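You operate a simulated robot arm through the tools that you are given. There is no shell and no other tool.

You are at the controls of a simulated robot arm. One attempt, no reset.

TASK
Nest both silver tins in the round blue tin and press its lid back on.
Fine: the wide tin goes in first, the narrow tin stands inside it; harm nothing.

Only the result counts: the job must be done as asked and must still hold three seconds after the hand-in. Knocking over, shifting, dropping, spilling or breaking anything else fails it. Lids that push on must go on centred and level and be pressed home; caps that screw on are set level and turned clockwise until they are tight.

THE ROBOT
A 7-joint arm with a two-finger parallel gripper, fixed in place. Base frame: the origin is on the floor under the middle of its stand, x ahead of it, y to its left, z up; the work surface is at about z = 0.8. Units: m, rad, N and s.
It reaches about 1.479 m from its shoulder. Its first joint turns from -2.897 to 2.897 rad. Payload 4.4 kg.
Tool frame: the origin (TCP) lies between the finger pads and is the grasp point; the fingertips stand 0.023 m ahead of it; z points along the fingers, y is the line along which they close. The gripper opens to 0.094 m. The fingers are 0.038 m wide and 0.01 m thick; the gripper's body (0.054 by 0.096 m) begins 0.039 m behind the TCP.
Orientation is told as [roll, pitch, yaw] about the base's x, y, z axes, in that order, counted from this pose: with the fingers straight down and closing along the base's y, the tool's x points along the base's -x, its y along +y and its z along -z.

THE INTERFACE
- The arm moves only by the tool servo_tool. Its argument "plan" is a list of rows, each a list of 7 numbers: the turn, a rotation vector about the tool's x, y, z in rad, then the shift along the tool's x, y, z in m, then the finger opening in m, from 0 to 0.094. In form: [[rx, ry, rz, x, y, z, jaw], ...]. A call has 1 to 20 rows; each row shifts and turns the commanded pose from where the row before left it, along the tool's axes as they then stand. Rows are played at 5 a second. More than 0.05 m and 0.15 rad between two rows, or a gripper value outside its range, and nothing of the call is played. Where a pose cannot be reached the arm comes as near as it can. A force on the tool above 40 N (or 10 N above the force at the start of the call, whichever is more), or a blocked arm, ends the call early, and 0.2 s more pass. The fingers move at their own pace (about 0.072 m/s each) and stop on an object; they squeeze with about 27 N. The grip force told is the motor's: it shows also when the fingers shut on nothing. Time passes only in rows, and 0.2 s behind the last, so rows that do not move let the fingers close. The reply holds the time, the measured pose of the TCP, the force on the tool along the base axes, the opening and the grip force, in the units named above and with some noise, with the torque about the TCP (base axes, N m) and any sound that the robot's microphone picked up.
- Cameras (640 x 400 px; columns grow to the right, rows downward): "scene" is fixed at [0.4, 0.6485, 1.4357]; the picture's right is [-0.85, -0.52, 0.00], its down [-0.27, 0.44, -0.86] and it looks along [0.45, -0.73, -0.51] (base axes); focal length 326 px, centre (320, 200). "wrist" rides on the gripper at [0.086, 0.016, -0.074] in the tool frame; the picture's right is [-0.18, 0.98, 0.00], its down [-0.58, -0.11, -0.81] and it looks along [-0.79, -0.15, 0.59] (tool axes); focal length 243 px, centre (320, 200). There is no depth. A picture from a camera that has moved, and an enlarged one, comes with that camera's place and axes in the base frame and with its lens.
- camera(camera): a new picture of that camera. The clock stands still meanwhile.
- close_up(camera, box): a new picture of the part [left, top, right, bottom] of that camera's present view, enlarged. The clock stands still meanwhile.
- sign_off(): hands the job in; it is judged then, once.

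Places have to be worked out from the pictures, the camera data and where the tool is seen. Open the gripper and draw the arm clear of the work before you hand the job in, unless the task says otherwise.

The tools are called after "Request:" as name(argument=value, ...) on one line, values as JSON. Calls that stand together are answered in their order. servo_tool: Moves the arm, as the interface text tells. Its arguments: {"type":"object","properties":{"plan":{"type":"array","items":{"type":"array","items":{"type":"number"}}}},"required":["plan"]} The other tools are called the same way: camera (camera) takes a picture; close_up (camera, box) takes an enlarged picture of a part of a camera's view; sign_off () hands the job in.

At the start:

```text
time: 0.0
position: [0.627, 0.1327, 1.1741]
tool_rot: [-0.001, -0.001, -0.001]
ft_force: [-0.1, 0.0, 0.7]
ft_torque: [0.03, -0.03, -0.03]
finger_gap: 0.0939
gripper_force: 0.0
```

scene: 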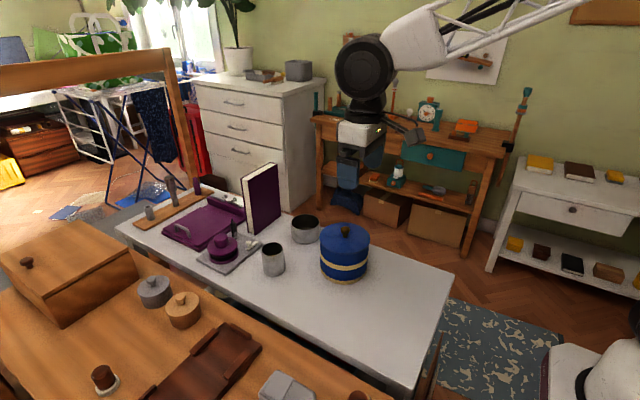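
wrist: 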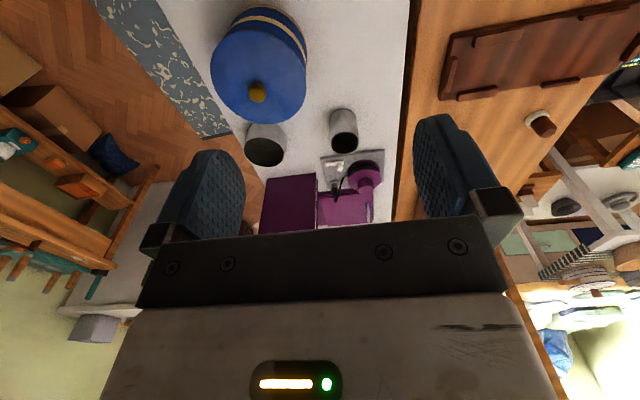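

I start by looking closely at the work area with both cameras to locate the tins and the blue tin.

Request:
close_up(camera="scene", box=[220, 180, 420, 305])

Request:
close_up(camera="wrist", box=[190, 0, 430, 150])

Request:
close_up(camera="scene", box=[100, 150, 340, 300])

```text
3.20 times, centred on (320, 242) of scene
camera zoom: at [0.4, 0.6485, 1.4357], right [-0.85, -0.52, 0.0], down [-0.27, 0.44, -0.86], along [0.45, -0.73, -0.51], focal length 1042 px, centre (320, 64)
```

zoom: 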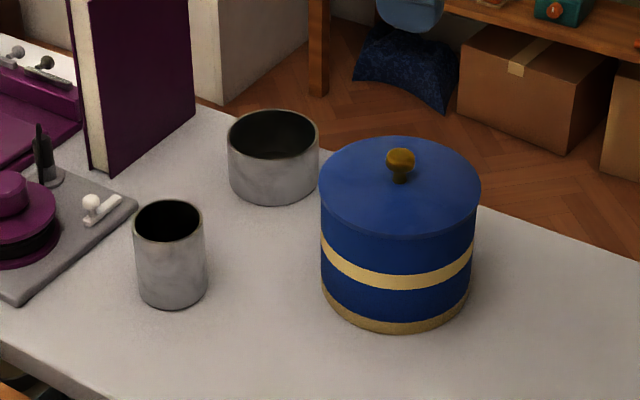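

```text
2.67 times, centred on (310, 75) of wrist
camera zoom: at [0.5395, 0.149, 1.2488], right [0.18, 0.98, 0.0], down [0.58, -0.11, 0.81], along [0.79, -0.15, -0.59], focal length 647 px, centre (347, 533)
```

zoom: 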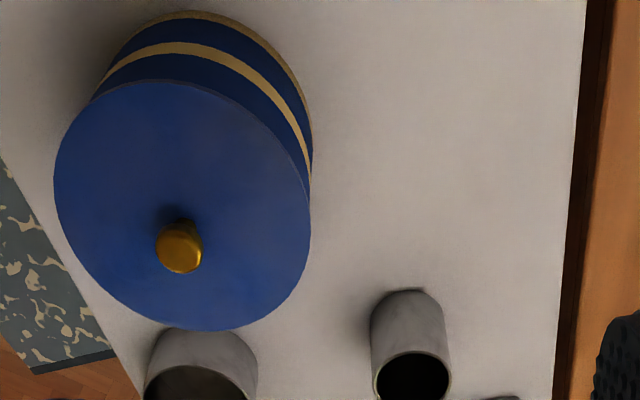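

```text
2.67 times, centred on (220, 225) of scene
camera zoom: at [0.4, 0.6485, 1.4357], right [-0.85, -0.52, 0.0], down [-0.27, 0.44, -0.86], along [0.45, -0.73, -0.51], focal length 868 px, centre (587, 133)
```

zoom: 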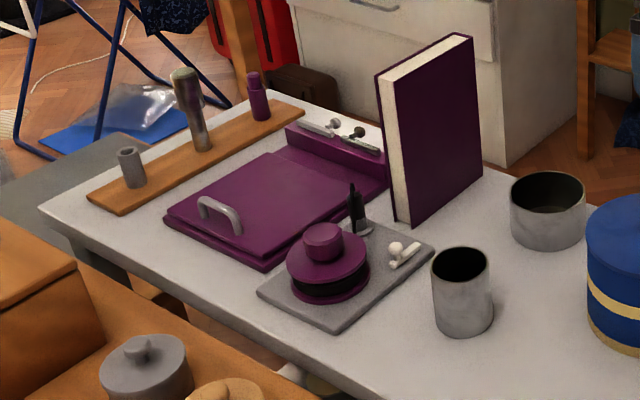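

The two views agree: the blue tin is near (0.70, 0.033) with its lid top near z 0.912. The narrow tin is near (0.866, 0.134), about 0.06 wide and 0.074 tall. The wide tin is near (0.879, -0.042), about 0.089 wide and 0.055 tall. I'll move above the blue tin's knob, staying well clear, to look closer.

Request:
servo_tool(plan=[[0, 0, 0, -0.0146, -0.02, 0.028, 0.094], [0, 0, 0, -0.0146, -0.02, 0.028, 0.094], [0, 0, 0, -0.0146, -0.02, 0.028, 0.094], [0, 0, 0, -0.0146, -0.02, 0.028, 0.094], [0, 0, 0, -0.0146, -0.02, 0.028, 0.094], [0, 0, 0, 0, 0, 0, 0.094]])

```text
time: 1.4
position: [0.701, 0.0329, 1.0344]
tool_rot: [-0.001, 0.0, 0.0]
ft_force: [0.3, 0.3, -0.2]
ft_torque: [0.0, 0.03, 0.03]
finger_gap: 0.094
gripper_force: 0.1
```

The tool is now at (0.701, 0.033, 1.034), above the knob. I'll take both pictures to refine the knob and lid positions.

Request:
camera(camera="wrist")

Request:
camera(camera="scene")

Request:
close_up(camera="scene", box=[300, 200, 390, 290])

```text
taken
camera wrist: at [0.6129, 0.0485, 1.1094], right [0.18, 0.98, 0.0], down [0.58, -0.11, 0.81], along [0.79, -0.15, -0.59], focal length 243 px, centre (320, 200)
```

wrist: 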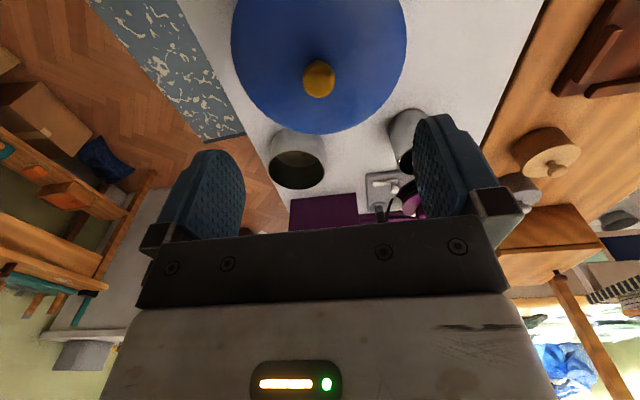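

```text
taken
```

scene: 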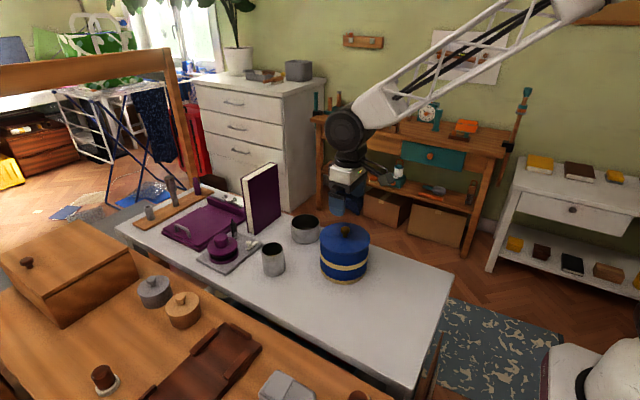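

```text
4.44 times, centred on (345, 245) of scene
camera zoom: at [0.4, 0.6485, 1.4357], right [-0.85, -0.52, 0.0], down [-0.27, 0.44, -0.86], along [0.45, -0.73, -0.51], focal length 1447 px, centre (209, 0)
```

zoom: 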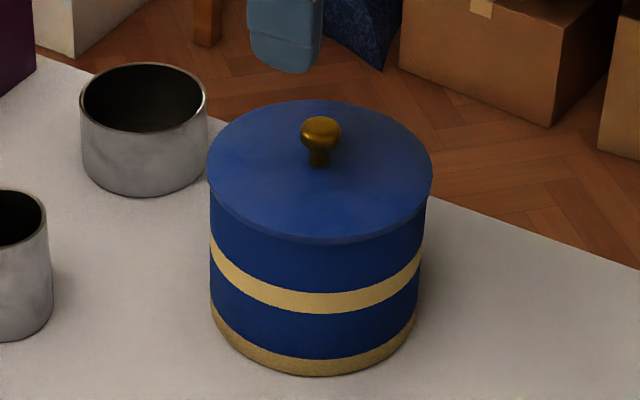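

The knob is a mushroom about 23 mm across, and its centre is right on the tool axis at about (0.702, 0.033) with its head near z 0.936. I'll go down with the jaw open to TCP z of about 0.955 and check.

Request:
servo_tool(plan=[[0, 0, 0, -0.0005, 0, 0.03, 0.094], [0, 0, 0, 0, 0, 0.03, 0.07], [0, 0, 0, 0, 0, 0.02, 0.06], [0, 0, 0, 0, 0, 0, 0.06]])

Request:
camera(camera="wrist")

Request:
close_up(camera="scene", box=[290, 170, 400, 290])

```text
time: 2.4
position: [0.7014, 0.0335, 0.9543]
tool_rot: [0.0, -0.001, 0.0]
ft_force: [0.0, 0.0, -0.7]
ft_torque: [-0.01, -0.03, 0.02]
finger_gap: 0.0602
gripper_force: 0.1
```

```text
taken
camera wrist: at [0.6129, 0.0496, 1.029], right [0.18, 0.98, 0.0], down [0.58, -0.11, 0.81], along [0.79, -0.15, -0.59], focal length 243 px, centre (320, 200)
```

wrist: 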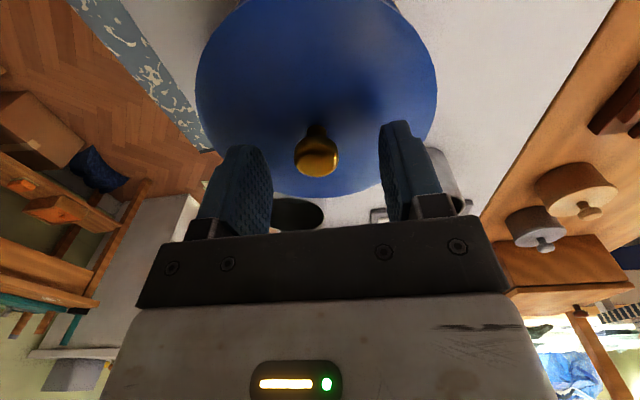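

```text
3.33 times, centred on (345, 230) of scene
camera zoom: at [0.4, 0.6485, 1.4357], right [-0.85, -0.52, 0.0], down [-0.27, 0.44, -0.86], along [0.45, -0.73, -0.51], focal length 1085 px, centre (237, 100)
```

zoom: 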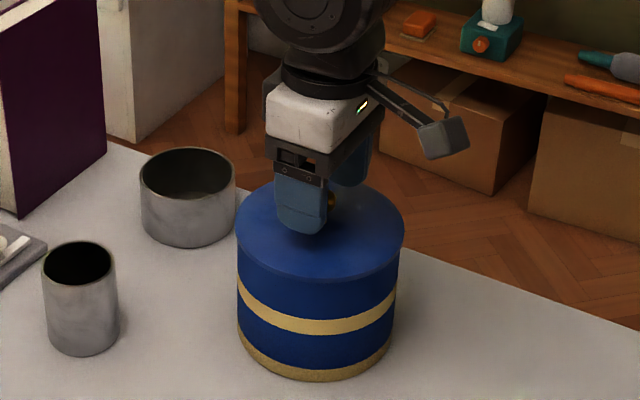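

The knob sits about 1.5 mm to the -y side of the tool axis, and the lid top is near z 0.911. I'll lower to z of about 0.939 (tips about 4 mm above the lid), correct y and close on the knob.

Request:
servo_tool(plan=[[0, 0, 0, 0, -0.0012, 0.008, 0.06], [0, 0, 0, 0, 0, 0.007, 0.06], [0, 0, 0, 0, 0, 0, 0.04], [0, 0, 0, 0, 0, 0, 0.03], [0, 0, 0, 0, 0, 0, 0.02], [0, 0, 0, 0, 0, 0, 0.01], [0, 0, 0, 0, 0, 0, 0.0], [0, 0, 0, 0, 0, 0, 0.0]])

Request:
camera(camera="wrist")

```text
time: 4.2
position: [0.7005, 0.0325, 0.9383]
tool_rot: [-0.001, -0.002, 0.0]
ft_force: [0.4, -0.6, 0.3]
ft_torque: [0.01, -0.03, -0.02]
finger_gap: 0.0221
gripper_force: 26.5
heard: snap
```

```text
taken
camera wrist: at [0.6133, 0.0479, 1.0138], right [0.18, 0.98, 0.0], down [0.58, -0.11, 0.81], along [0.79, -0.15, -0.59], focal length 243 px, centre (320, 200)
```

wrist: 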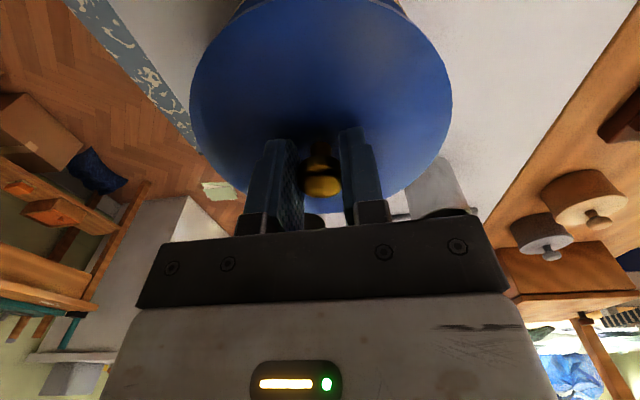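

The knob is gripped (gap 22 mm, 26.5 N). A snap was heard, probably the fingers meeting the knob. I'll pull straight up slowly and watch the force.

Request:
servo_tool(plan=[[0, 0, 0, 0, 0, -0.002, 0.0], [0, 0, 0, 0, 0, -0.003, 0.0], [0, 0, 0, 0, 0, -0.003, 0.0], [0, 0, 0, 0, 0, -0.004, 0.0]])

Request:
close_up(camera="scene", box=[290, 170, 400, 290])

```text
time: 5.2
position: [0.7008, 0.0334, 0.9503]
tool_rot: [-0.001, -0.001, -0.001]
ft_force: [-0.3, -0.5, -0.2]
ft_torque: [-0.01, -0.01, 0.0]
finger_gap: 0.0224
gripper_force: 26.7
```

```text
3.33 times, centred on (345, 230) of scene
camera zoom: at [0.4, 0.6485, 1.4357], right [-0.85, -0.52, 0.0], down [-0.27, 0.44, -0.86], along [0.45, -0.73, -0.51], focal length 1085 px, centre (237, 100)
```

zoom: 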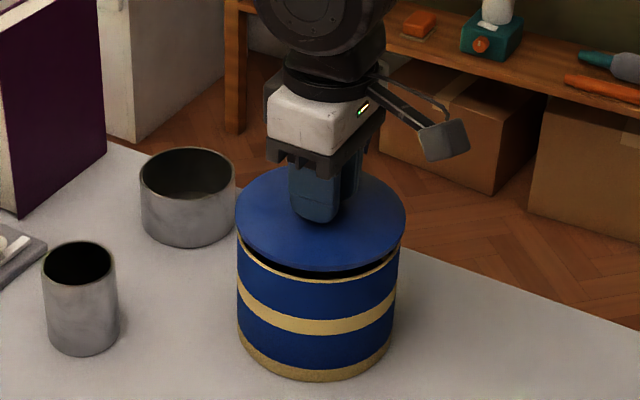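

The lid lifts freely off the body, which did not move. I'll raise it clear and carry it to the free stretch of table near (0.54, 0.11).

Request:
servo_tool(plan=[[0, 0, 0, 0, 0, -0.02, 0.0], [0, 0, 0, 0, 0, -0.03, 0.0], [0, 0, 0, 0, 0, -0.03, 0.0], [0, 0, 0, 0.02, 0.01, 0, 0.0], [0, 0, 0, 0.03, 0.015, 0, 0.0], [0, 0, 0, 0.03, 0.015, 0, 0.0], [0, 0, 0, 0.03, 0.015, 0, 0.0], [0, 0, 0, 0.03, 0.015, 0, 0.0], [0, 0, 0, 0.02, 0.007, 0, 0.0], [0, 0, 0, 0, 0, 0, 0.0]])

Request:
camera(camera="scene")

Request:
camera(camera="wrist")

Request:
close_up(camera="scene", box=[300, 200, 390, 290])

```text
time: 7.4
position: [0.5414, 0.1096, 1.0313]
tool_rot: [0.0, -0.001, -0.001]
ft_force: [-0.8, 0.1, -0.8]
ft_torque: [0.01, -0.01, -0.01]
finger_gap: 0.0223
gripper_force: 26.5
```

```text
taken
```

scene: 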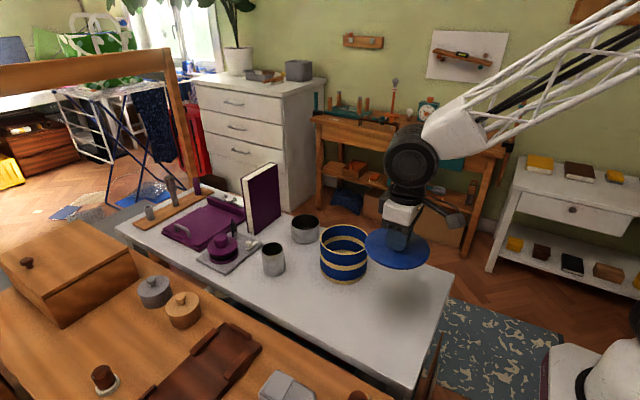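

```text
taken
camera wrist: at [0.453, 0.125, 1.1058], right [0.18, 0.98, 0.0], down [0.58, -0.11, 0.81], along [0.79, -0.15, -0.59], focal length 243 px, centre (320, 200)
```

wrist: 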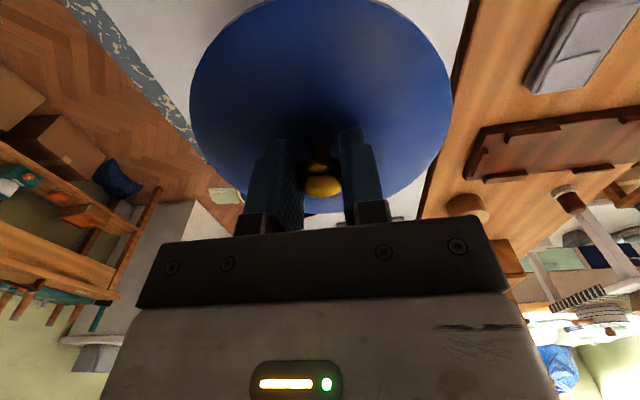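

```text
4.44 times, centred on (345, 245) of scene
camera zoom: at [0.4, 0.6485, 1.4357], right [-0.85, -0.52, 0.0], down [-0.27, 0.44, -0.86], along [0.45, -0.73, -0.51], focal length 1447 px, centre (209, 0)
```

zoom: 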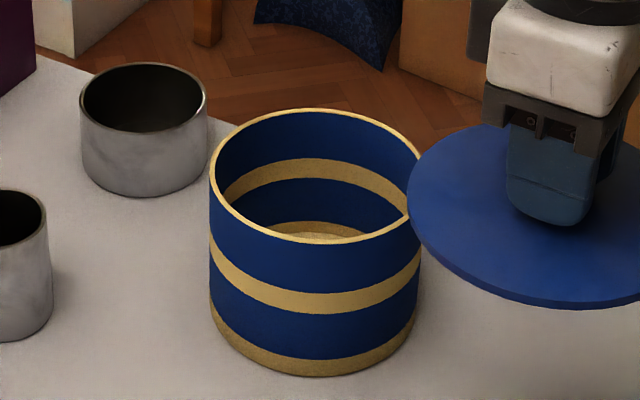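

The blue tin is open: outer diameter about 0.126 and inner about 0.12, empty. I'll lower the lid to the table, slowing near the bottom and watching the force.

Request:
servo_tool(plan=[[0, 0, 0, 0, 0, 0.04, 0.0], [0, 0, 0, 0, 0, 0.045, 0.0], [0, 0, 0, 0, 0, 0.045, 0.0], [0, 0, 0, 0, 0, 0.03, 0.0], [0, 0, 0, 0, 0, 0.015, 0.0], [0, 0, 0, 0, 0, 0.004, 0.0], [0, 0, 0, 0, 0, 0.002, 0.0], [0, 0, 0, 0, 0, 0, 0.0]])

Request:
close_up(camera="scene", box=[330, 210, 470, 340])

```text
time: 9.2
position: [0.5417, 0.1084, 0.8505]
tool_rot: [0.001, -0.001, 0.0]
ft_force: [0.2, 0.0, -1.0]
ft_torque: [0.03, 0.02, -0.01]
finger_gap: 0.0221
gripper_force: 27.2
```

```text
3.08 times, centred on (400, 275) of scene
camera zoom: at [0.4, 0.6485, 1.4357], right [-0.85, -0.52, 0.0], down [-0.27, 0.44, -0.86], along [0.45, -0.73, -0.51], focal length 1002 px, centre (74, -31)
```

zoom: 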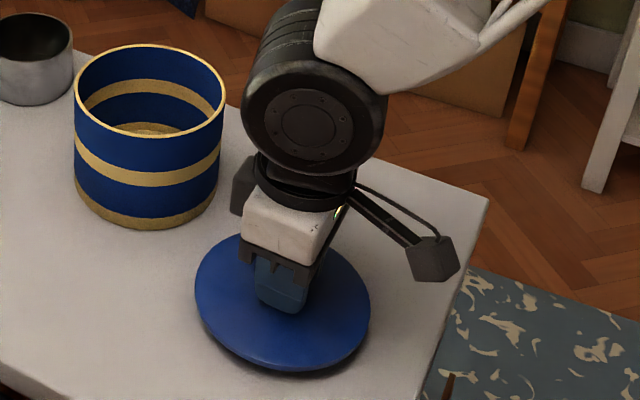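

There is no contact yet. I'll go down in small steps until the table is felt.

Request:
servo_tool(plan=[[0, 0, 0, 0, 0, 0.002, 0.0], [0, 0, 0, 0, 0, 0.002, 0.0], [0, 0, 0, 0, 0, 0.002, 0.0]])

```text
time: 10.0
position: [0.5403, 0.1101, 0.8443]
tool_rot: [0.0, 0.0, 0.001]
ft_force: [0.0, 0.1, 0.1]
ft_torque: [0.0, -0.01, 0.03]
finger_gap: 0.0225
gripper_force: 27.1
```

Still free. I'll continue down in small steps.

Request:
servo_tool(plan=[[0, 0, 0, 0, 0, 0.002, 0.0], [0, 0, 0, 0, 0, 0.002, 0.0], [0, 0, 0, 0, 0, 0.001, 0.0]])

```text
time: 10.6
position: [0.5421, 0.1089, 0.8422]
tool_rot: [0.0, -0.002, 0.0]
ft_force: [-0.6, -1.4, 8.1]
ft_torque: [-0.03, -0.14, -0.01]
finger_gap: 0.0222
gripper_force: 26.5
stopped in row 3: the force on the tool passed its limit at 42 N (the readings are from after the stop); the commanded pose is now the measured one
```

Contact with the table at TCP z of about 0.842, and 8 N remains after the stop. I'll ease that load slightly and open the fingers.

Request:
servo_tool(plan=[[0, 0, 0, 0, 0, -0.0003, 0.0], [0, 0, 0, 0, 0, 0, 0.04], [0, 0, 0, 0, 0, 0, 0.06], [0, 0, 0, 0, 0, 0, 0.06]])

Request:
camera(camera="wrist")

Request:
close_up(camera="scene", box=[330, 210, 470, 340])

```text
time: 11.6
position: [0.5407, 0.1091, 0.842]
tool_rot: [0.001, -0.003, 0.001]
ft_force: [-0.9, 0.0, 0.7]
ft_torque: [0.02, -0.02, -0.01]
finger_gap: 0.0602
gripper_force: 0.0
```

```text
taken
camera wrist: at [0.4533, 0.1247, 0.9167], right [0.18, 0.98, 0.0], down [0.58, -0.11, 0.81], along [0.79, -0.15, -0.59], focal length 243 px, centre (320, 200)
```

wrist: 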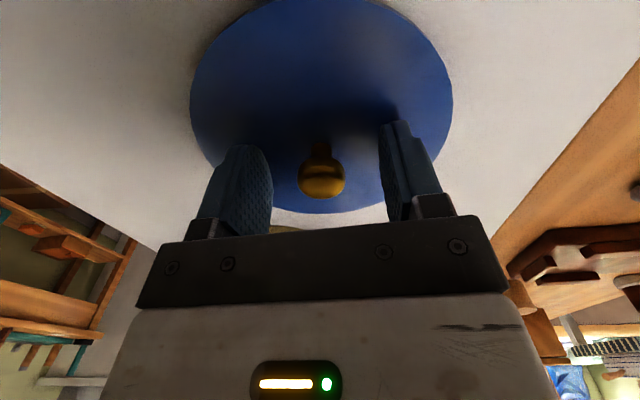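

```text
3.08 times, centred on (400, 275) of scene
camera zoom: at [0.4, 0.6485, 1.4357], right [-0.85, -0.52, 0.0], down [-0.27, 0.44, -0.86], along [0.45, -0.73, -0.51], focal length 1002 px, centre (74, -31)
```

zoom: 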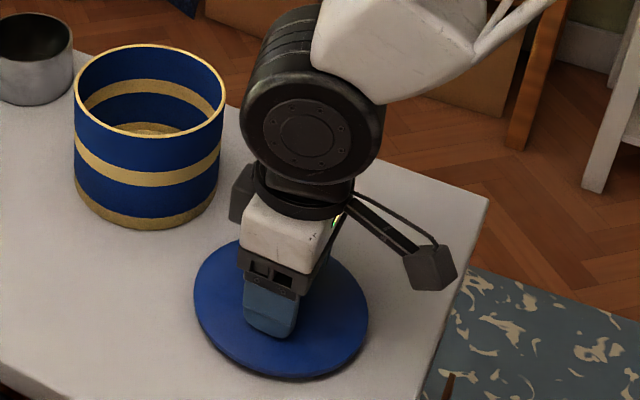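

The lid rests flat on the table at about (0.541, 0.109). I'll rise straight up and travel above the wide tin to measure it from close by.

Request:
servo_tool(plan=[[0, 0, 0, 0, 0, -0.03, 0.06], [0, 0, 0, 0, 0, -0.045, 0.08], [0, 0, 0, 0, 0, -0.045, 0.094], [0, 0, 0, 0, 0, -0.04, 0.094], [0, 0, 0, -0.042, -0.0189, 0, 0.094], [0, 0, 0, -0.042, -0.0189, 0, 0.094], [0, 0, 0, -0.042, -0.0189, 0, 0.094], [0, 0, 0, -0.042, -0.0189, 0, 0.094], [0, 0, 0, -0.042, -0.0189, 0, 0.094], [0, 0, 0, -0.042, -0.0189, 0, 0.094], [0, 0, 0, -0.042, -0.0189, 0, 0.094], [0, 0, 0, -0.042, -0.0189, 0, 0.094], [0, 0, 0, 0, 0, 0, 0.094]])

Request:
camera(camera="wrist")

Request:
camera(camera="scene")

Request:
close_up(camera="wrist", box=[220, 0, 420, 125])

```text
time: 14.4
position: [0.8781, -0.0416, 1.002]
tool_rot: [-0.001, -0.002, -0.002]
ft_force: [-0.6, 0.1, -0.4]
ft_torque: [0.01, 0.0, -0.01]
finger_gap: 0.0936
gripper_force: 0.0
```

```text
taken
camera wrist: at [0.7899, -0.0267, 1.0771], right [0.18, 0.98, 0.0], down [0.58, -0.11, 0.81], along [0.79, -0.15, -0.59], focal length 243 px, centre (320, 200)
```

wrist: 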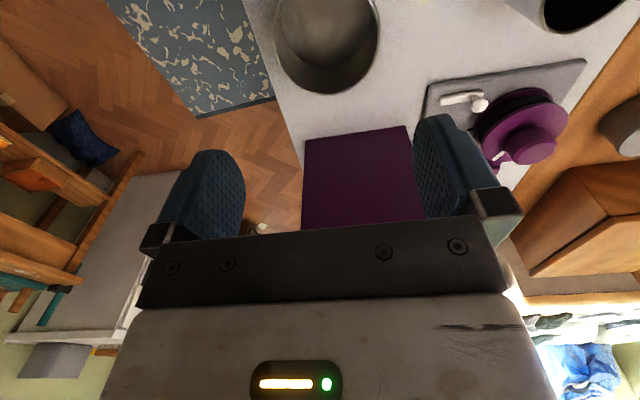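

```text
taken
```

scene: 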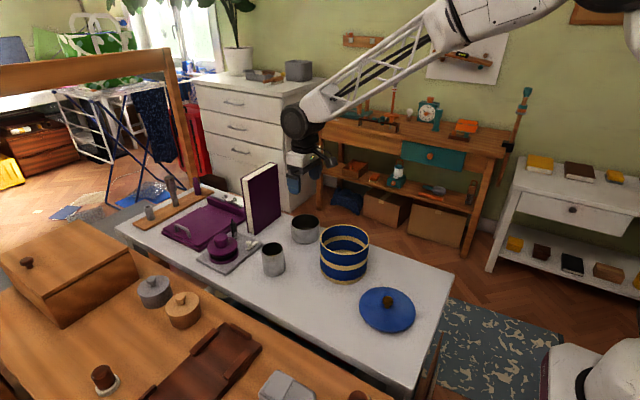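

```text
3.20 times, centred on (320, 62) of wrist
camera zoom: at [0.7899, -0.0267, 1.0771], right [0.18, 0.98, 0.0], down [0.58, -0.11, 0.81], along [0.79, -0.15, -0.59], focal length 776 px, centre (320, 640)
```

zoom: 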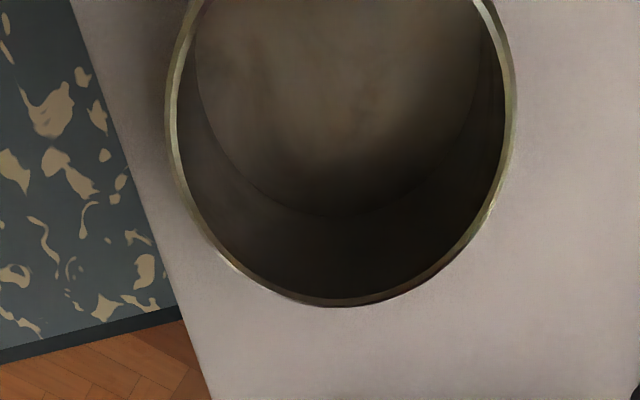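

The tin runs out of the top of the picture, so I'll back off 6 cm toward the base to see it entire.

Request:
servo_tool(plan=[[0, 0, 0, 0.03, 0, 0, 0.094], [0, 0, 0, 0.03, 0, 0, 0.094], [0, 0, 0, 0, 0, 0, 0.094]])

Request:
close_up(camera="wrist", box=[220, 20, 420, 145])

Request:
close_up(camera="scene", box=[250, 200, 350, 290])

```text
time: 15.2
position: [0.8165, -0.0428, 1.0018]
tool_rot: [-0.001, -0.002, -0.001]
ft_force: [0.2, 0.4, -0.2]
ft_torque: [0.02, 0.0, 0.01]
finger_gap: 0.0942
gripper_force: 0.0
```

```text
3.20 times, centred on (320, 82) of wrist
camera zoom: at [0.7286, -0.0273, 1.0768], right [0.18, 0.98, 0.0], down [0.58, -0.11, 0.81], along [0.79, -0.15, -0.59], focal length 776 px, centre (320, 576)
```

zoom: 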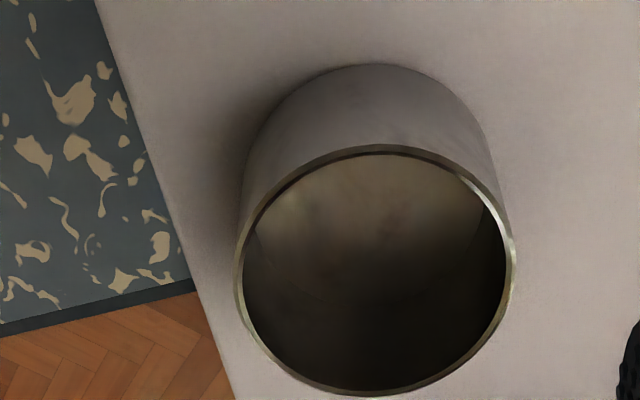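

```text
4.44 times, centred on (300, 245) of scene
camera zoom: at [0.4, 0.6485, 1.4357], right [-0.85, -0.52, 0.0], down [-0.27, 0.44, -0.86], along [0.45, -0.73, -0.51], focal length 1447 px, centre (409, 0)
```

zoom: 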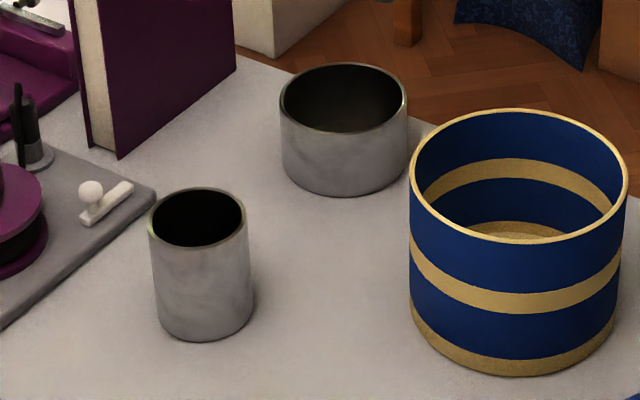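

The wide tin measures about 89 mm across, 53 mm tall, with a wall about 2 mm thick, centred near (0.873, -0.037). It fits between the fully open fingers with only about 2 mm each side, so I'll hover just above it and centre on it carefully.

Request:
servo_tool(plan=[[0, 0, 0, -0.029, 0.003, 0.02, 0.094], [0, 0, 0, -0.028, 0.003, 0.03, 0.094], [0, 0, 0, 0, 0, 0.025, 0.094], [0, 0, 0, 0, 0, 0, 0.094]])

Request:
camera(camera="wrist")

Request:
close_up(camera="scene", box=[250, 150, 370, 280])

```text
time: 16.2
position: [0.8745, -0.0376, 0.9268]
tool_rot: [-0.001, -0.002, 0.001]
ft_force: [0.2, 0.1, 0.2]
ft_torque: [-0.01, 0.01, 0.0]
finger_gap: 0.0938
gripper_force: 0.1
```

```text
taken
camera wrist: at [0.7864, -0.0205, 1.0017], right [0.18, 0.98, 0.0], down [0.58, -0.11, 0.81], along [0.79, -0.15, -0.59], focal length 243 px, centre (320, 200)
```

wrist: 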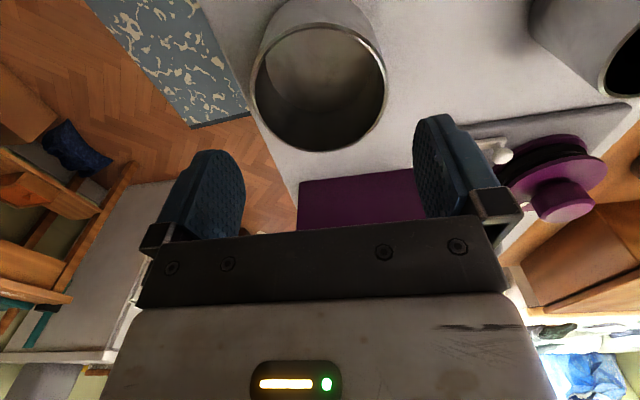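

```text
3.08 times, centred on (310, 215) of scene
camera zoom: at [0.4, 0.6485, 1.4357], right [-0.85, -0.52, 0.0], down [-0.27, 0.44, -0.86], along [0.45, -0.73, -0.51], focal length 1002 px, centre (351, 154)
```

zoom: 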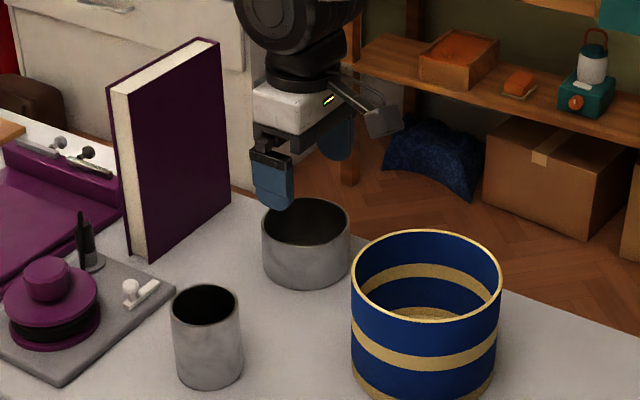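

I'll enlarge the wrist view to measure the rim relative to the tool axis precisely.

Request:
close_up(camera="wrist", box=[200, 0, 440, 160])

```text
2.50 times, centred on (320, 80) of wrist
camera zoom: at [0.7864, -0.0205, 1.0017], right [0.18, 0.98, 0.0], down [0.58, -0.11, 0.81], along [0.79, -0.15, -0.59], focal length 606 px, centre (320, 500)
```

zoom: 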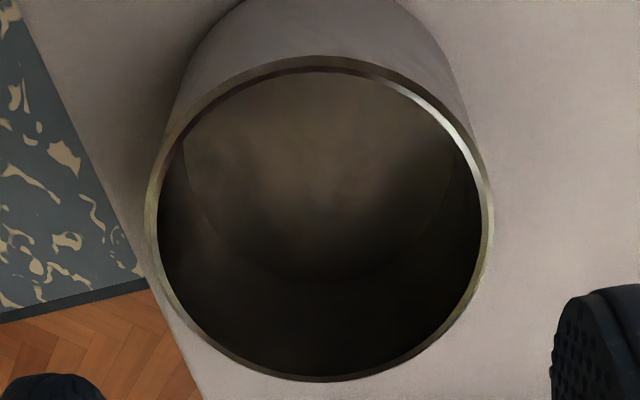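

Relative to the tool axis, the tin centre is about 4.6 mm further in +x and 1.2 mm to -y, with a diameter near 0.0895. I'll correct that and lower until the tips are a few millimetres above the rim.

Request:
servo_tool(plan=[[0, 0, 0, -0.0046, -0.0012, 0.015, 0.094], [0, 0, 0, 0, 0, 0.02, 0.094], [0, 0, 0, 0, 0, 0.008, 0.094], [0, 0, 0, 0, 0, 0, 0.094]])

Request:
camera(camera="wrist")

Request:
close_up(camera="wrist", box=[200, 60, 440, 210])

Request:
close_up(camera="scene", box=[270, 180, 340, 250])

```text
time: 17.2
position: [0.8782, -0.0361, 0.8841]
tool_rot: [0.001, -0.001, -0.001]
ft_force: [-0.3, -0.4, 0.2]
ft_torque: [0.04, 0.02, 0.0]
finger_gap: 0.0942
gripper_force: 0.1
```

```text
taken
camera wrist: at [0.7907, -0.0215, 0.9589], right [0.18, 0.98, 0.0], down [0.58, -0.11, 0.81], along [0.79, -0.15, -0.59], focal length 243 px, centre (320, 200)
```

wrist: 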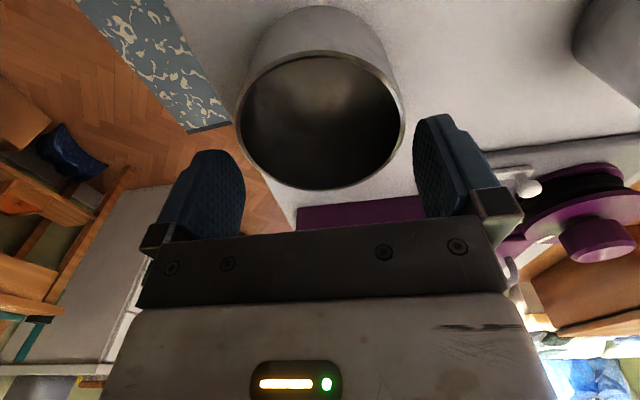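

```text
2.67 times, centred on (320, 135) of wrist
camera zoom: at [0.7907, -0.0215, 0.9589], right [0.18, 0.98, 0.0], down [0.58, -0.11, 0.81], along [0.79, -0.15, -0.59], focal length 647 px, centre (320, 373)
```

zoom: 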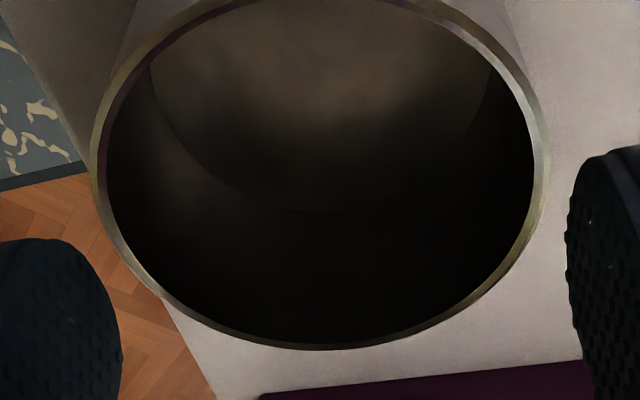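

```text
5.71 times, centred on (305, 215) of scene
camera zoom: at [0.4, 0.6485, 1.4357], right [-0.85, -0.52, 0.0], down [-0.27, 0.44, -0.86], along [0.45, -0.73, -0.51], focal length 1860 px, centre (406, 114)
```

zoom: 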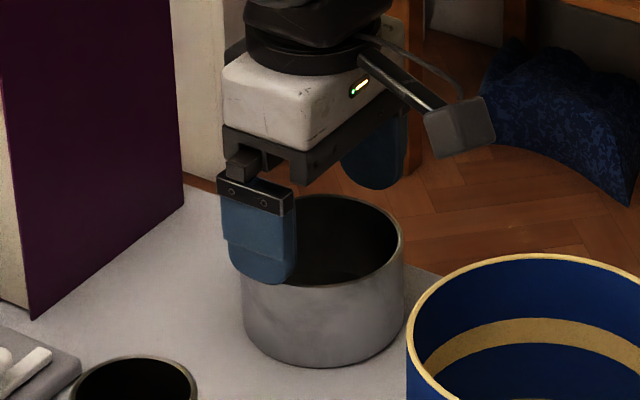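

The tin is now centred between the fingers within about 1 mm (0.5 mm to -y). I'll lower slowly over the rim, watching for any contact.

Request:
servo_tool(plan=[[0, 0, 0, -0.0006, -0.0005, 0.003, 0.094], [0, 0, 0, 0, 0, 0.002, 0.094], [0, 0, 0, 0, 0, 0.001, 0.094], [0, 0, 0, 0, 0, 0.001, 0.094], [0, 0, 0, 0, 0, 0.001, 0.094], [0, 0, 0, 0, 0, 0.001, 0.094], [0, 0, 0, 0, 0, 0.001, 0.094], [0, 0, 0, 0, 0, 0.001, 0.094], [0, 0, 0, 0, 0, 0.001, 0.094]])

Request:
camera(camera="wrist")

Request:
close_up(camera="scene", box=[270, 180, 340, 250])

```text
time: 19.2
position: [0.879, -0.0378, 0.8719]
tool_rot: [0.0, -0.003, 0.001]
ft_force: [0.6, 0.3, 0.0]
ft_torque: [0.0, 0.04, -0.01]
finger_gap: 0.0939
gripper_force: 0.1
```

```text
taken
camera wrist: at [0.7919, -0.0222, 0.9473], right [0.18, 0.98, 0.0], down [0.58, -0.11, 0.81], along [0.79, -0.15, -0.59], focal length 243 px, centre (320, 200)
```

wrist: 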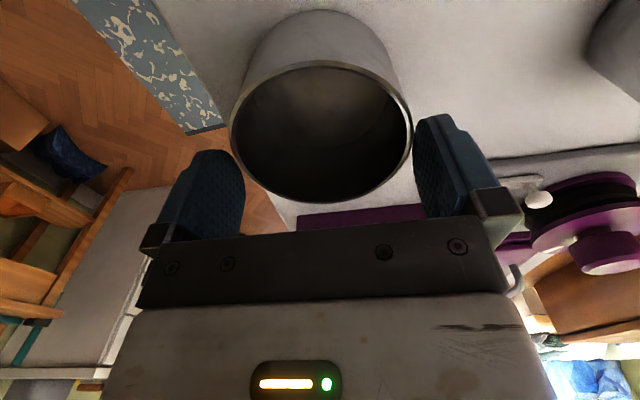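

```text
5.71 times, centred on (305, 215) of scene
camera zoom: at [0.4, 0.6485, 1.4357], right [-0.85, -0.52, 0.0], down [-0.27, 0.44, -0.86], along [0.45, -0.73, -0.51], focal length 1860 px, centre (406, 114)
```

zoom: 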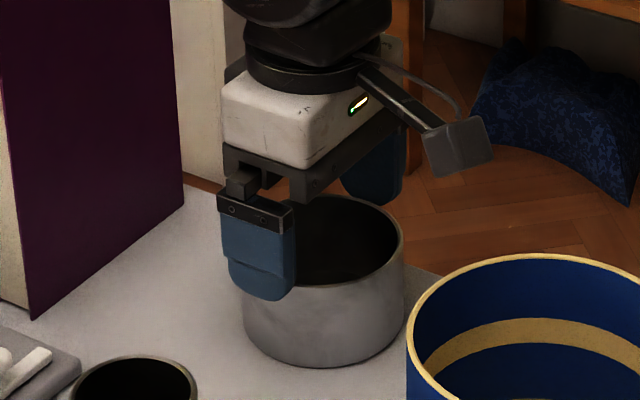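

The tips are now just below the rim on both sides with no contact force. I'll lower another 8 mm for a shallow grip of about 12 mm and then close.

Request:
servo_tool(plan=[[0, 0, 0, 0, 0, 0.002, 0.094], [0, 0, 0, 0, 0, 0.002, 0.094], [0, 0, 0, 0, 0, 0.002, 0.094], [0, 0, 0, 0, 0, 0.002, 0.094], [0, 0, 0, 0, 0, 0, 0.09], [0, 0, 0, 0, 0, 0, 0.085], [0, 0, 0, 0, 0, 0, 0.08], [0, 0, 0, 0, 0, 0, 0.08]])

Request:
camera(camera="wrist")

```text
time: 21.0
position: [0.8791, -0.0381, 0.864]
tool_rot: [0.0, -0.003, 0.0]
ft_force: [-0.6, 0.0, 1.2]
ft_torque: [-0.04, 0.01, 0.01]
finger_gap: 0.0885
gripper_force: 26.8
```

```text
taken
camera wrist: at [0.7916, -0.0222, 0.9394], right [0.18, 0.98, 0.0], down [0.58, -0.11, 0.81], along [0.79, -0.15, -0.59], focal length 243 px, centre (320, 200)
```

wrist: 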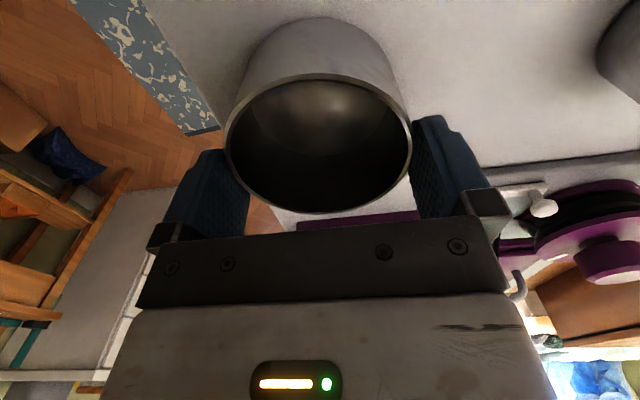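

The wide tin is gripped at a gap of 0.0885 (27 N). I'll lift it straight up 0.15 m and check that it hangs level.

Request:
servo_tool(plan=[[0, 0, 0, 0, 0, -0.005, 0.075], [0, 0, 0, 0, 0, -0.01, 0.075], [0, 0, 0, 0, 0, -0.03, 0.075], [0, 0, 0, 0, 0, -0.04, 0.075], [0, 0, 0, 0, 0, -0.04, 0.075], [0, 0, 0, 0, 0, -0.03, 0.075], [0, 0, 0, 0, 0, -0.015, 0.075], [0, 0, 0, 0, 0, 0, 0.075]])

Request:
camera(camera="wrist")

Request:
close_up(camera="scene", box=[240, 130, 380, 290])

```text
time: 22.8
position: [0.8791, -0.0391, 1.035]
tool_rot: [0.0, -0.001, 0.001]
ft_force: [-0.3, 0.9, 0.2]
ft_torque: [0.0, 0.0, -0.01]
finger_gap: 0.0882
gripper_force: 27.3
```

```text
taken
camera wrist: at [0.7903, -0.0224, 1.1092], right [0.18, 0.98, 0.0], down [0.58, -0.11, 0.81], along [0.79, -0.15, -0.59], focal length 243 px, centre (320, 200)
```

wrist: 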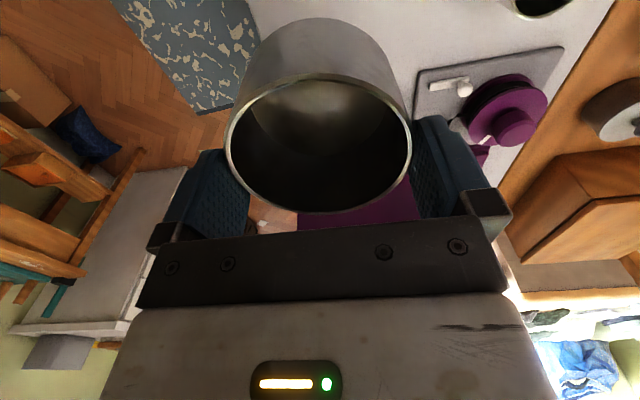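

```text
2.50 times, centred on (310, 210) of scene
camera zoom: at [0.4, 0.6485, 1.4357], right [-0.85, -0.52, 0.0], down [-0.27, 0.44, -0.86], along [0.45, -0.73, -0.51], focal length 814 px, centre (345, 175)
```

zoom: 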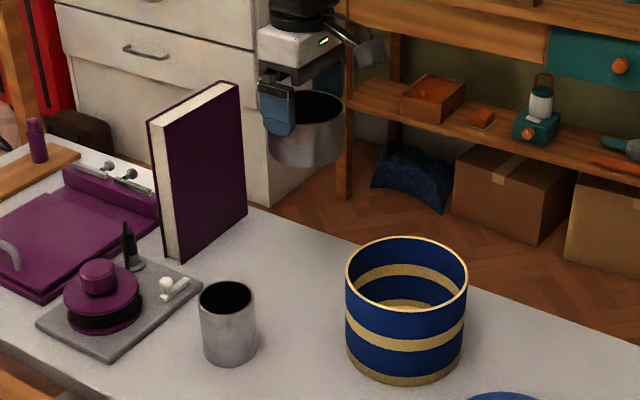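

The wide tin hangs level and its bottom is near z 0.97, above everything on the path. I'll move to (0.655, -0.105), where the wrist camera can see the open blue tin beside the held one, and measure its rim.

Request:
servo_tool(plan=[[0, 0, 0, 0.0374, -0.011, 0, 0.075], [0, 0, 0, 0.0374, -0.011, 0, 0.075], [0, 0, 0, 0.0374, -0.011, 0, 0.075], [0, 0, 0, 0.0374, -0.011, 0, 0.075], [0, 0, 0, 0.0374, -0.011, 0, 0.075], [0, 0, 0, 0.0374, -0.011, 0, 0.075], [0, 0, 0, 0, 0, 0, 0.075]])

Request:
camera(camera="wrist")

Request:
close_up(camera="wrist", box=[400, 0, 600, 160])

```text
time: 24.4
position: [0.656, -0.1034, 1.0348]
tool_rot: [0.001, -0.004, 0.001]
ft_force: [-0.2, -0.7, -0.5]
ft_torque: [-0.03, 0.0, -0.01]
finger_gap: 0.0883
gripper_force: 27.0
```

```text
taken
camera wrist: at [0.567, -0.0884, 1.109], right [0.18, 0.98, 0.0], down [0.58, -0.11, 0.81], along [0.79, -0.15, -0.59], focal length 243 px, centre (320, 200)
```

wrist: 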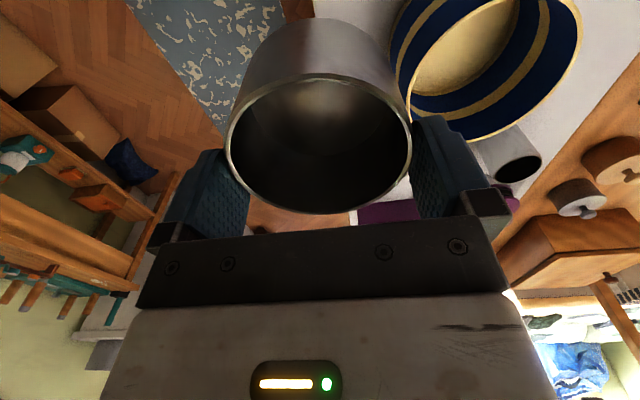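

```text
2.50 times, centred on (500, 80) of wrist
camera zoom: at [0.567, -0.0884, 1.109], right [0.18, 0.98, 0.0], down [0.58, -0.11, 0.81], along [0.79, -0.15, -0.59], focal length 606 px, centre (-130, 500)
```

zoom: 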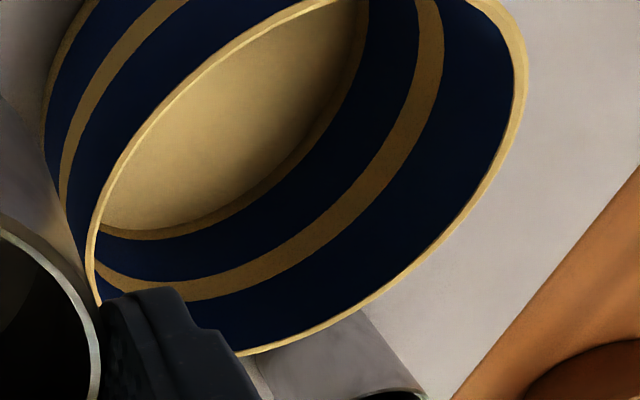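

The blue tin's floor and rim are visible, with its centre near (0.703, 0.031). Clearance for the fingers inside it will be small, so I'll measure its rim and wall more precisely with strong close-ups.

Request:
close_up(camera="scene", box=[315, 220, 375, 260])

Request:
close_up(camera="scene", box=[315, 215, 345, 235])

Request:
close_up(camera="scene", box=[315, 250, 375, 290])

Request:
close_up(camera="wrist", box=[380, 0, 600, 150])

```text
10.00 times, centred on (345, 240) of scene
camera zoom: at [0.4, 0.6485, 1.4357], right [-0.85, -0.52, 0.0], down [-0.27, 0.44, -0.86], along [0.45, -0.73, -0.51], focal length 3256 px, centre (70, -200)
```

zoom: 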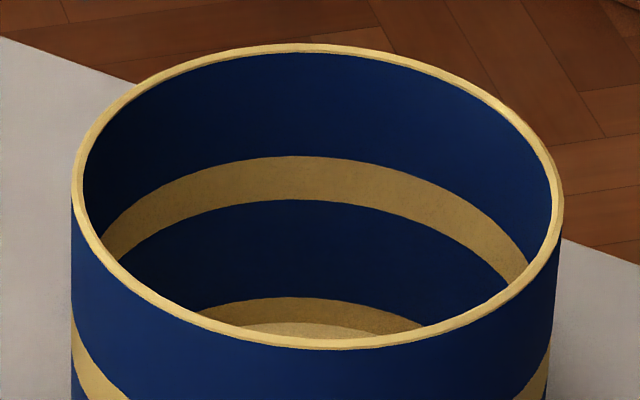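

```text
16.00 times, centred on (330, 225) of scene
camera zoom: at [0.4, 0.6485, 1.4357], right [-0.85, -0.52, 0.0], down [-0.27, 0.44, -0.86], along [0.45, -0.73, -0.51], focal length 5209 px, centre (160, -200)
```

zoom: 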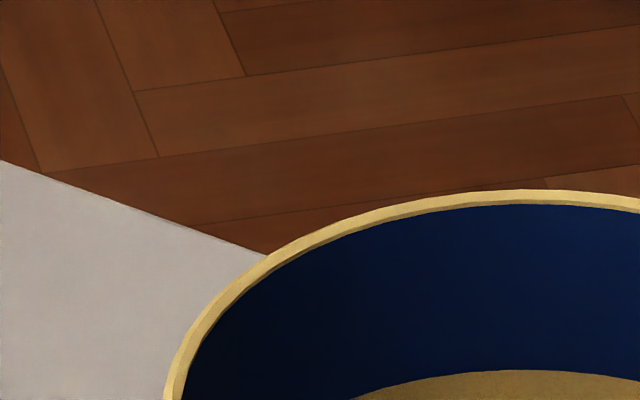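

```text
10.00 times, centred on (345, 270) of scene
camera zoom: at [0.4, 0.6485, 1.4357], right [-0.85, -0.52, 0.0], down [-0.27, 0.44, -0.86], along [0.45, -0.73, -0.51], focal length 3256 px, centre (70, -500)
```

zoom: 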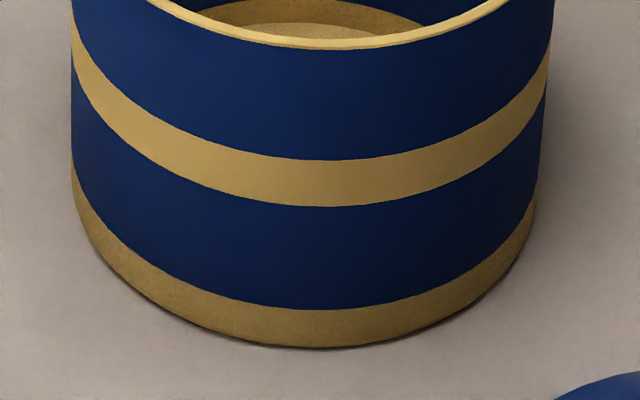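

```text
2.67 times, centred on (490, 75) of wrist
camera zoom: at [0.567, -0.0884, 1.109], right [0.18, 0.98, 0.0], down [0.58, -0.11, 0.81], along [0.79, -0.15, -0.59], focal length 647 px, centre (-133, 533)
```

zoom: 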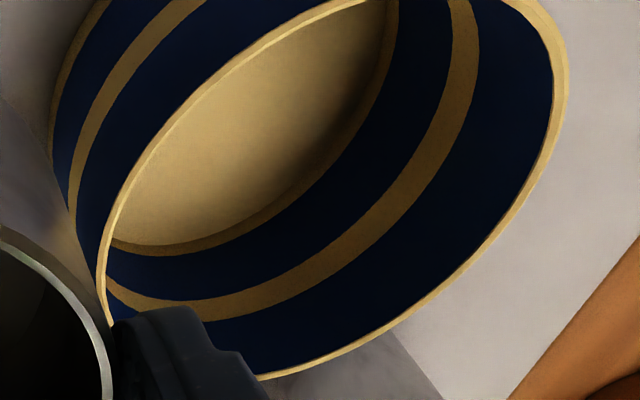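

The closer view gives the blue rim an outer diameter of about 0.130 and an inner one of about 0.124. The held tin plus fingers therefore fit inside with roughly 4 mm spare at the finger corners. The estimates agree on a centre near (0.704, 0.0315), so I'll move above it and check.

Request:
servo_tool(plan=[[0, 0, 0, -0.01225, 0.0339, 0, 0.075], [0, 0, 0, -0.01225, 0.0339, 0, 0.075], [0, 0, 0, -0.01225, 0.0339, 0, 0.075], [0, 0, 0, -0.01225, 0.0339, 0, 0.075], [0, 0, 0, 0, 0, 0.015, 0.075], [0, 0, 0, 0, 0, 0.015, 0.075], [0, 0, 0, 0, 0, 0, 0.075]])

Request:
camera(camera="wrist")

Request:
close_up(camera="scene", box=[290, 150, 400, 290])

```text
time: 26.0
position: [0.7051, 0.0316, 1.0025]
tool_rot: [-0.001, -0.003, 0.001]
ft_force: [0.0, -0.8, -0.1]
ft_torque: [0.02, 0.0, 0.01]
finger_gap: 0.0881
gripper_force: 26.7
```

```text
taken
camera wrist: at [0.6163, 0.0475, 1.0783], right [0.18, 0.98, 0.0], down [0.58, -0.11, 0.81], along [0.79, -0.15, -0.59], focal length 243 px, centre (320, 200)
```

wrist: 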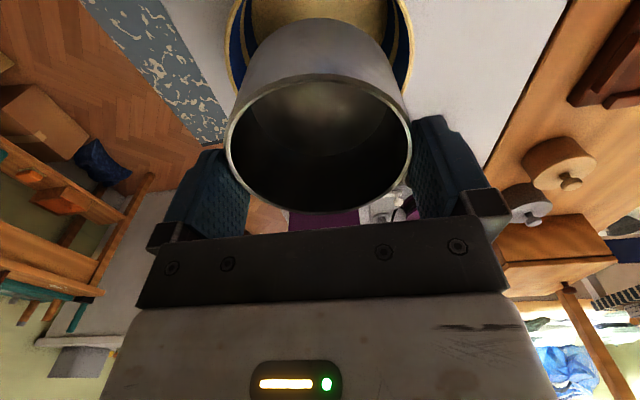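

```text
2.86 times, centred on (345, 220) of scene
camera zoom: at [0.4, 0.6485, 1.4357], right [-0.85, -0.52, 0.0], down [-0.27, 0.44, -0.86], along [0.45, -0.73, -0.51], focal length 930 px, centre (249, 143)
```

zoom: 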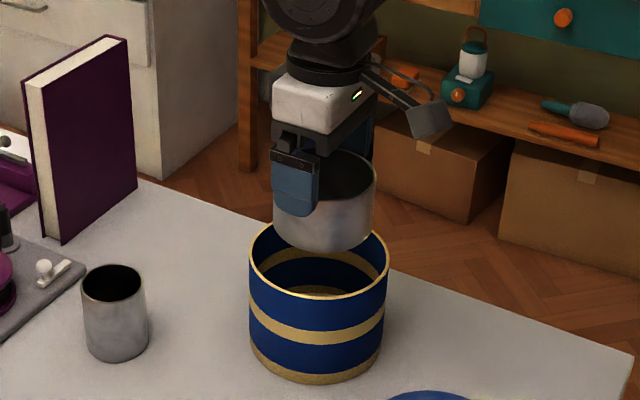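

The held tin hovers over the blue tin. I'll zoom the wrist view on the visible blue rim to check centring.

Request:
close_up(camera="wrist", box=[200, 0, 440, 150])

Request:
close_up(camera="scene", box=[310, 195, 380, 265])

```text
2.67 times, centred on (320, 75) of wrist
camera zoom: at [0.6163, 0.0475, 1.0783], right [0.18, 0.98, 0.0], down [0.58, -0.11, 0.81], along [0.79, -0.15, -0.59], focal length 647 px, centre (320, 533)
```

zoom: 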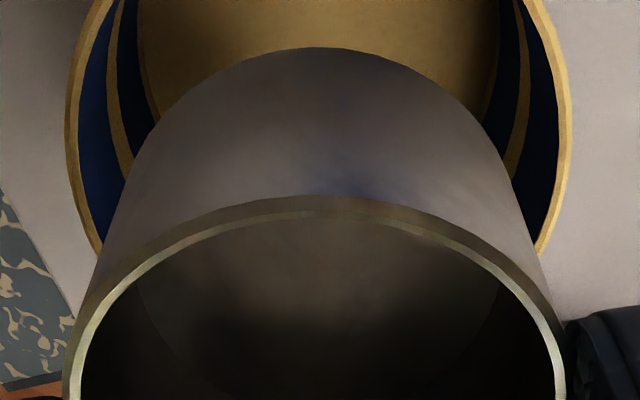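

```text
5.71 times, centred on (345, 230) of scene
camera zoom: at [0.4, 0.6485, 1.4357], right [-0.85, -0.52, 0.0], down [-0.27, 0.44, -0.86], along [0.45, -0.73, -0.51], focal length 1860 px, centre (177, 29)
```

zoom: 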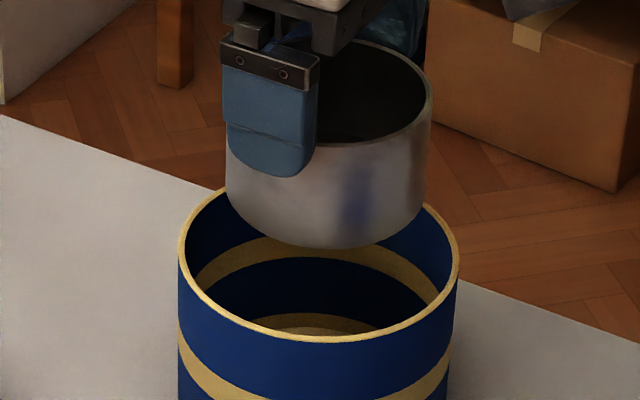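

The rim fit puts the blue centre within about 1 mm of the tool axis. I'll lower in stages, first until the tin's bottom is inside the mouth.

Request:
servo_tool(plan=[[0, 0, 0, 0, -0.0003, 0.012, 0.075], [0, 0, 0, 0, 0, 0.012, 0.075], [0, 0, 0, 0, 0, 0.012, 0.075], [0, 0, 0, 0, 0, 0.012, 0.075], [0, 0, 0, 0, 0, 0, 0.075]])

Request:
camera(camera="wrist")

Request:
close_up(camera="scene", box=[310, 195, 380, 265])

```text
time: 27.2
position: [0.7041, 0.0318, 0.9557]
tool_rot: [-0.002, -0.002, -0.001]
ft_force: [0.3, 0.4, -0.6]
ft_torque: [0.01, -0.05, -0.01]
finger_gap: 0.0883
gripper_force: 26.9
```

```text
taken
camera wrist: at [0.6159, 0.047, 1.0304], right [0.18, 0.98, 0.0], down [0.58, -0.11, 0.81], along [0.79, -0.15, -0.59], focal length 243 px, centre (320, 200)
```

wrist: 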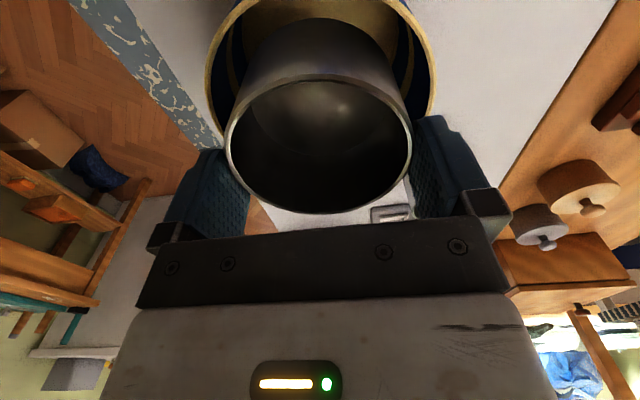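

```text
5.71 times, centred on (345, 230) of scene
camera zoom: at [0.4, 0.6485, 1.4357], right [-0.85, -0.52, 0.0], down [-0.27, 0.44, -0.86], along [0.45, -0.73, -0.51], focal length 1860 px, centre (177, 29)
```

zoom: 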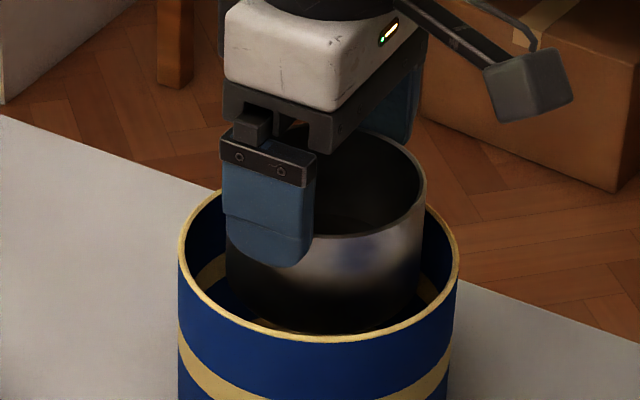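

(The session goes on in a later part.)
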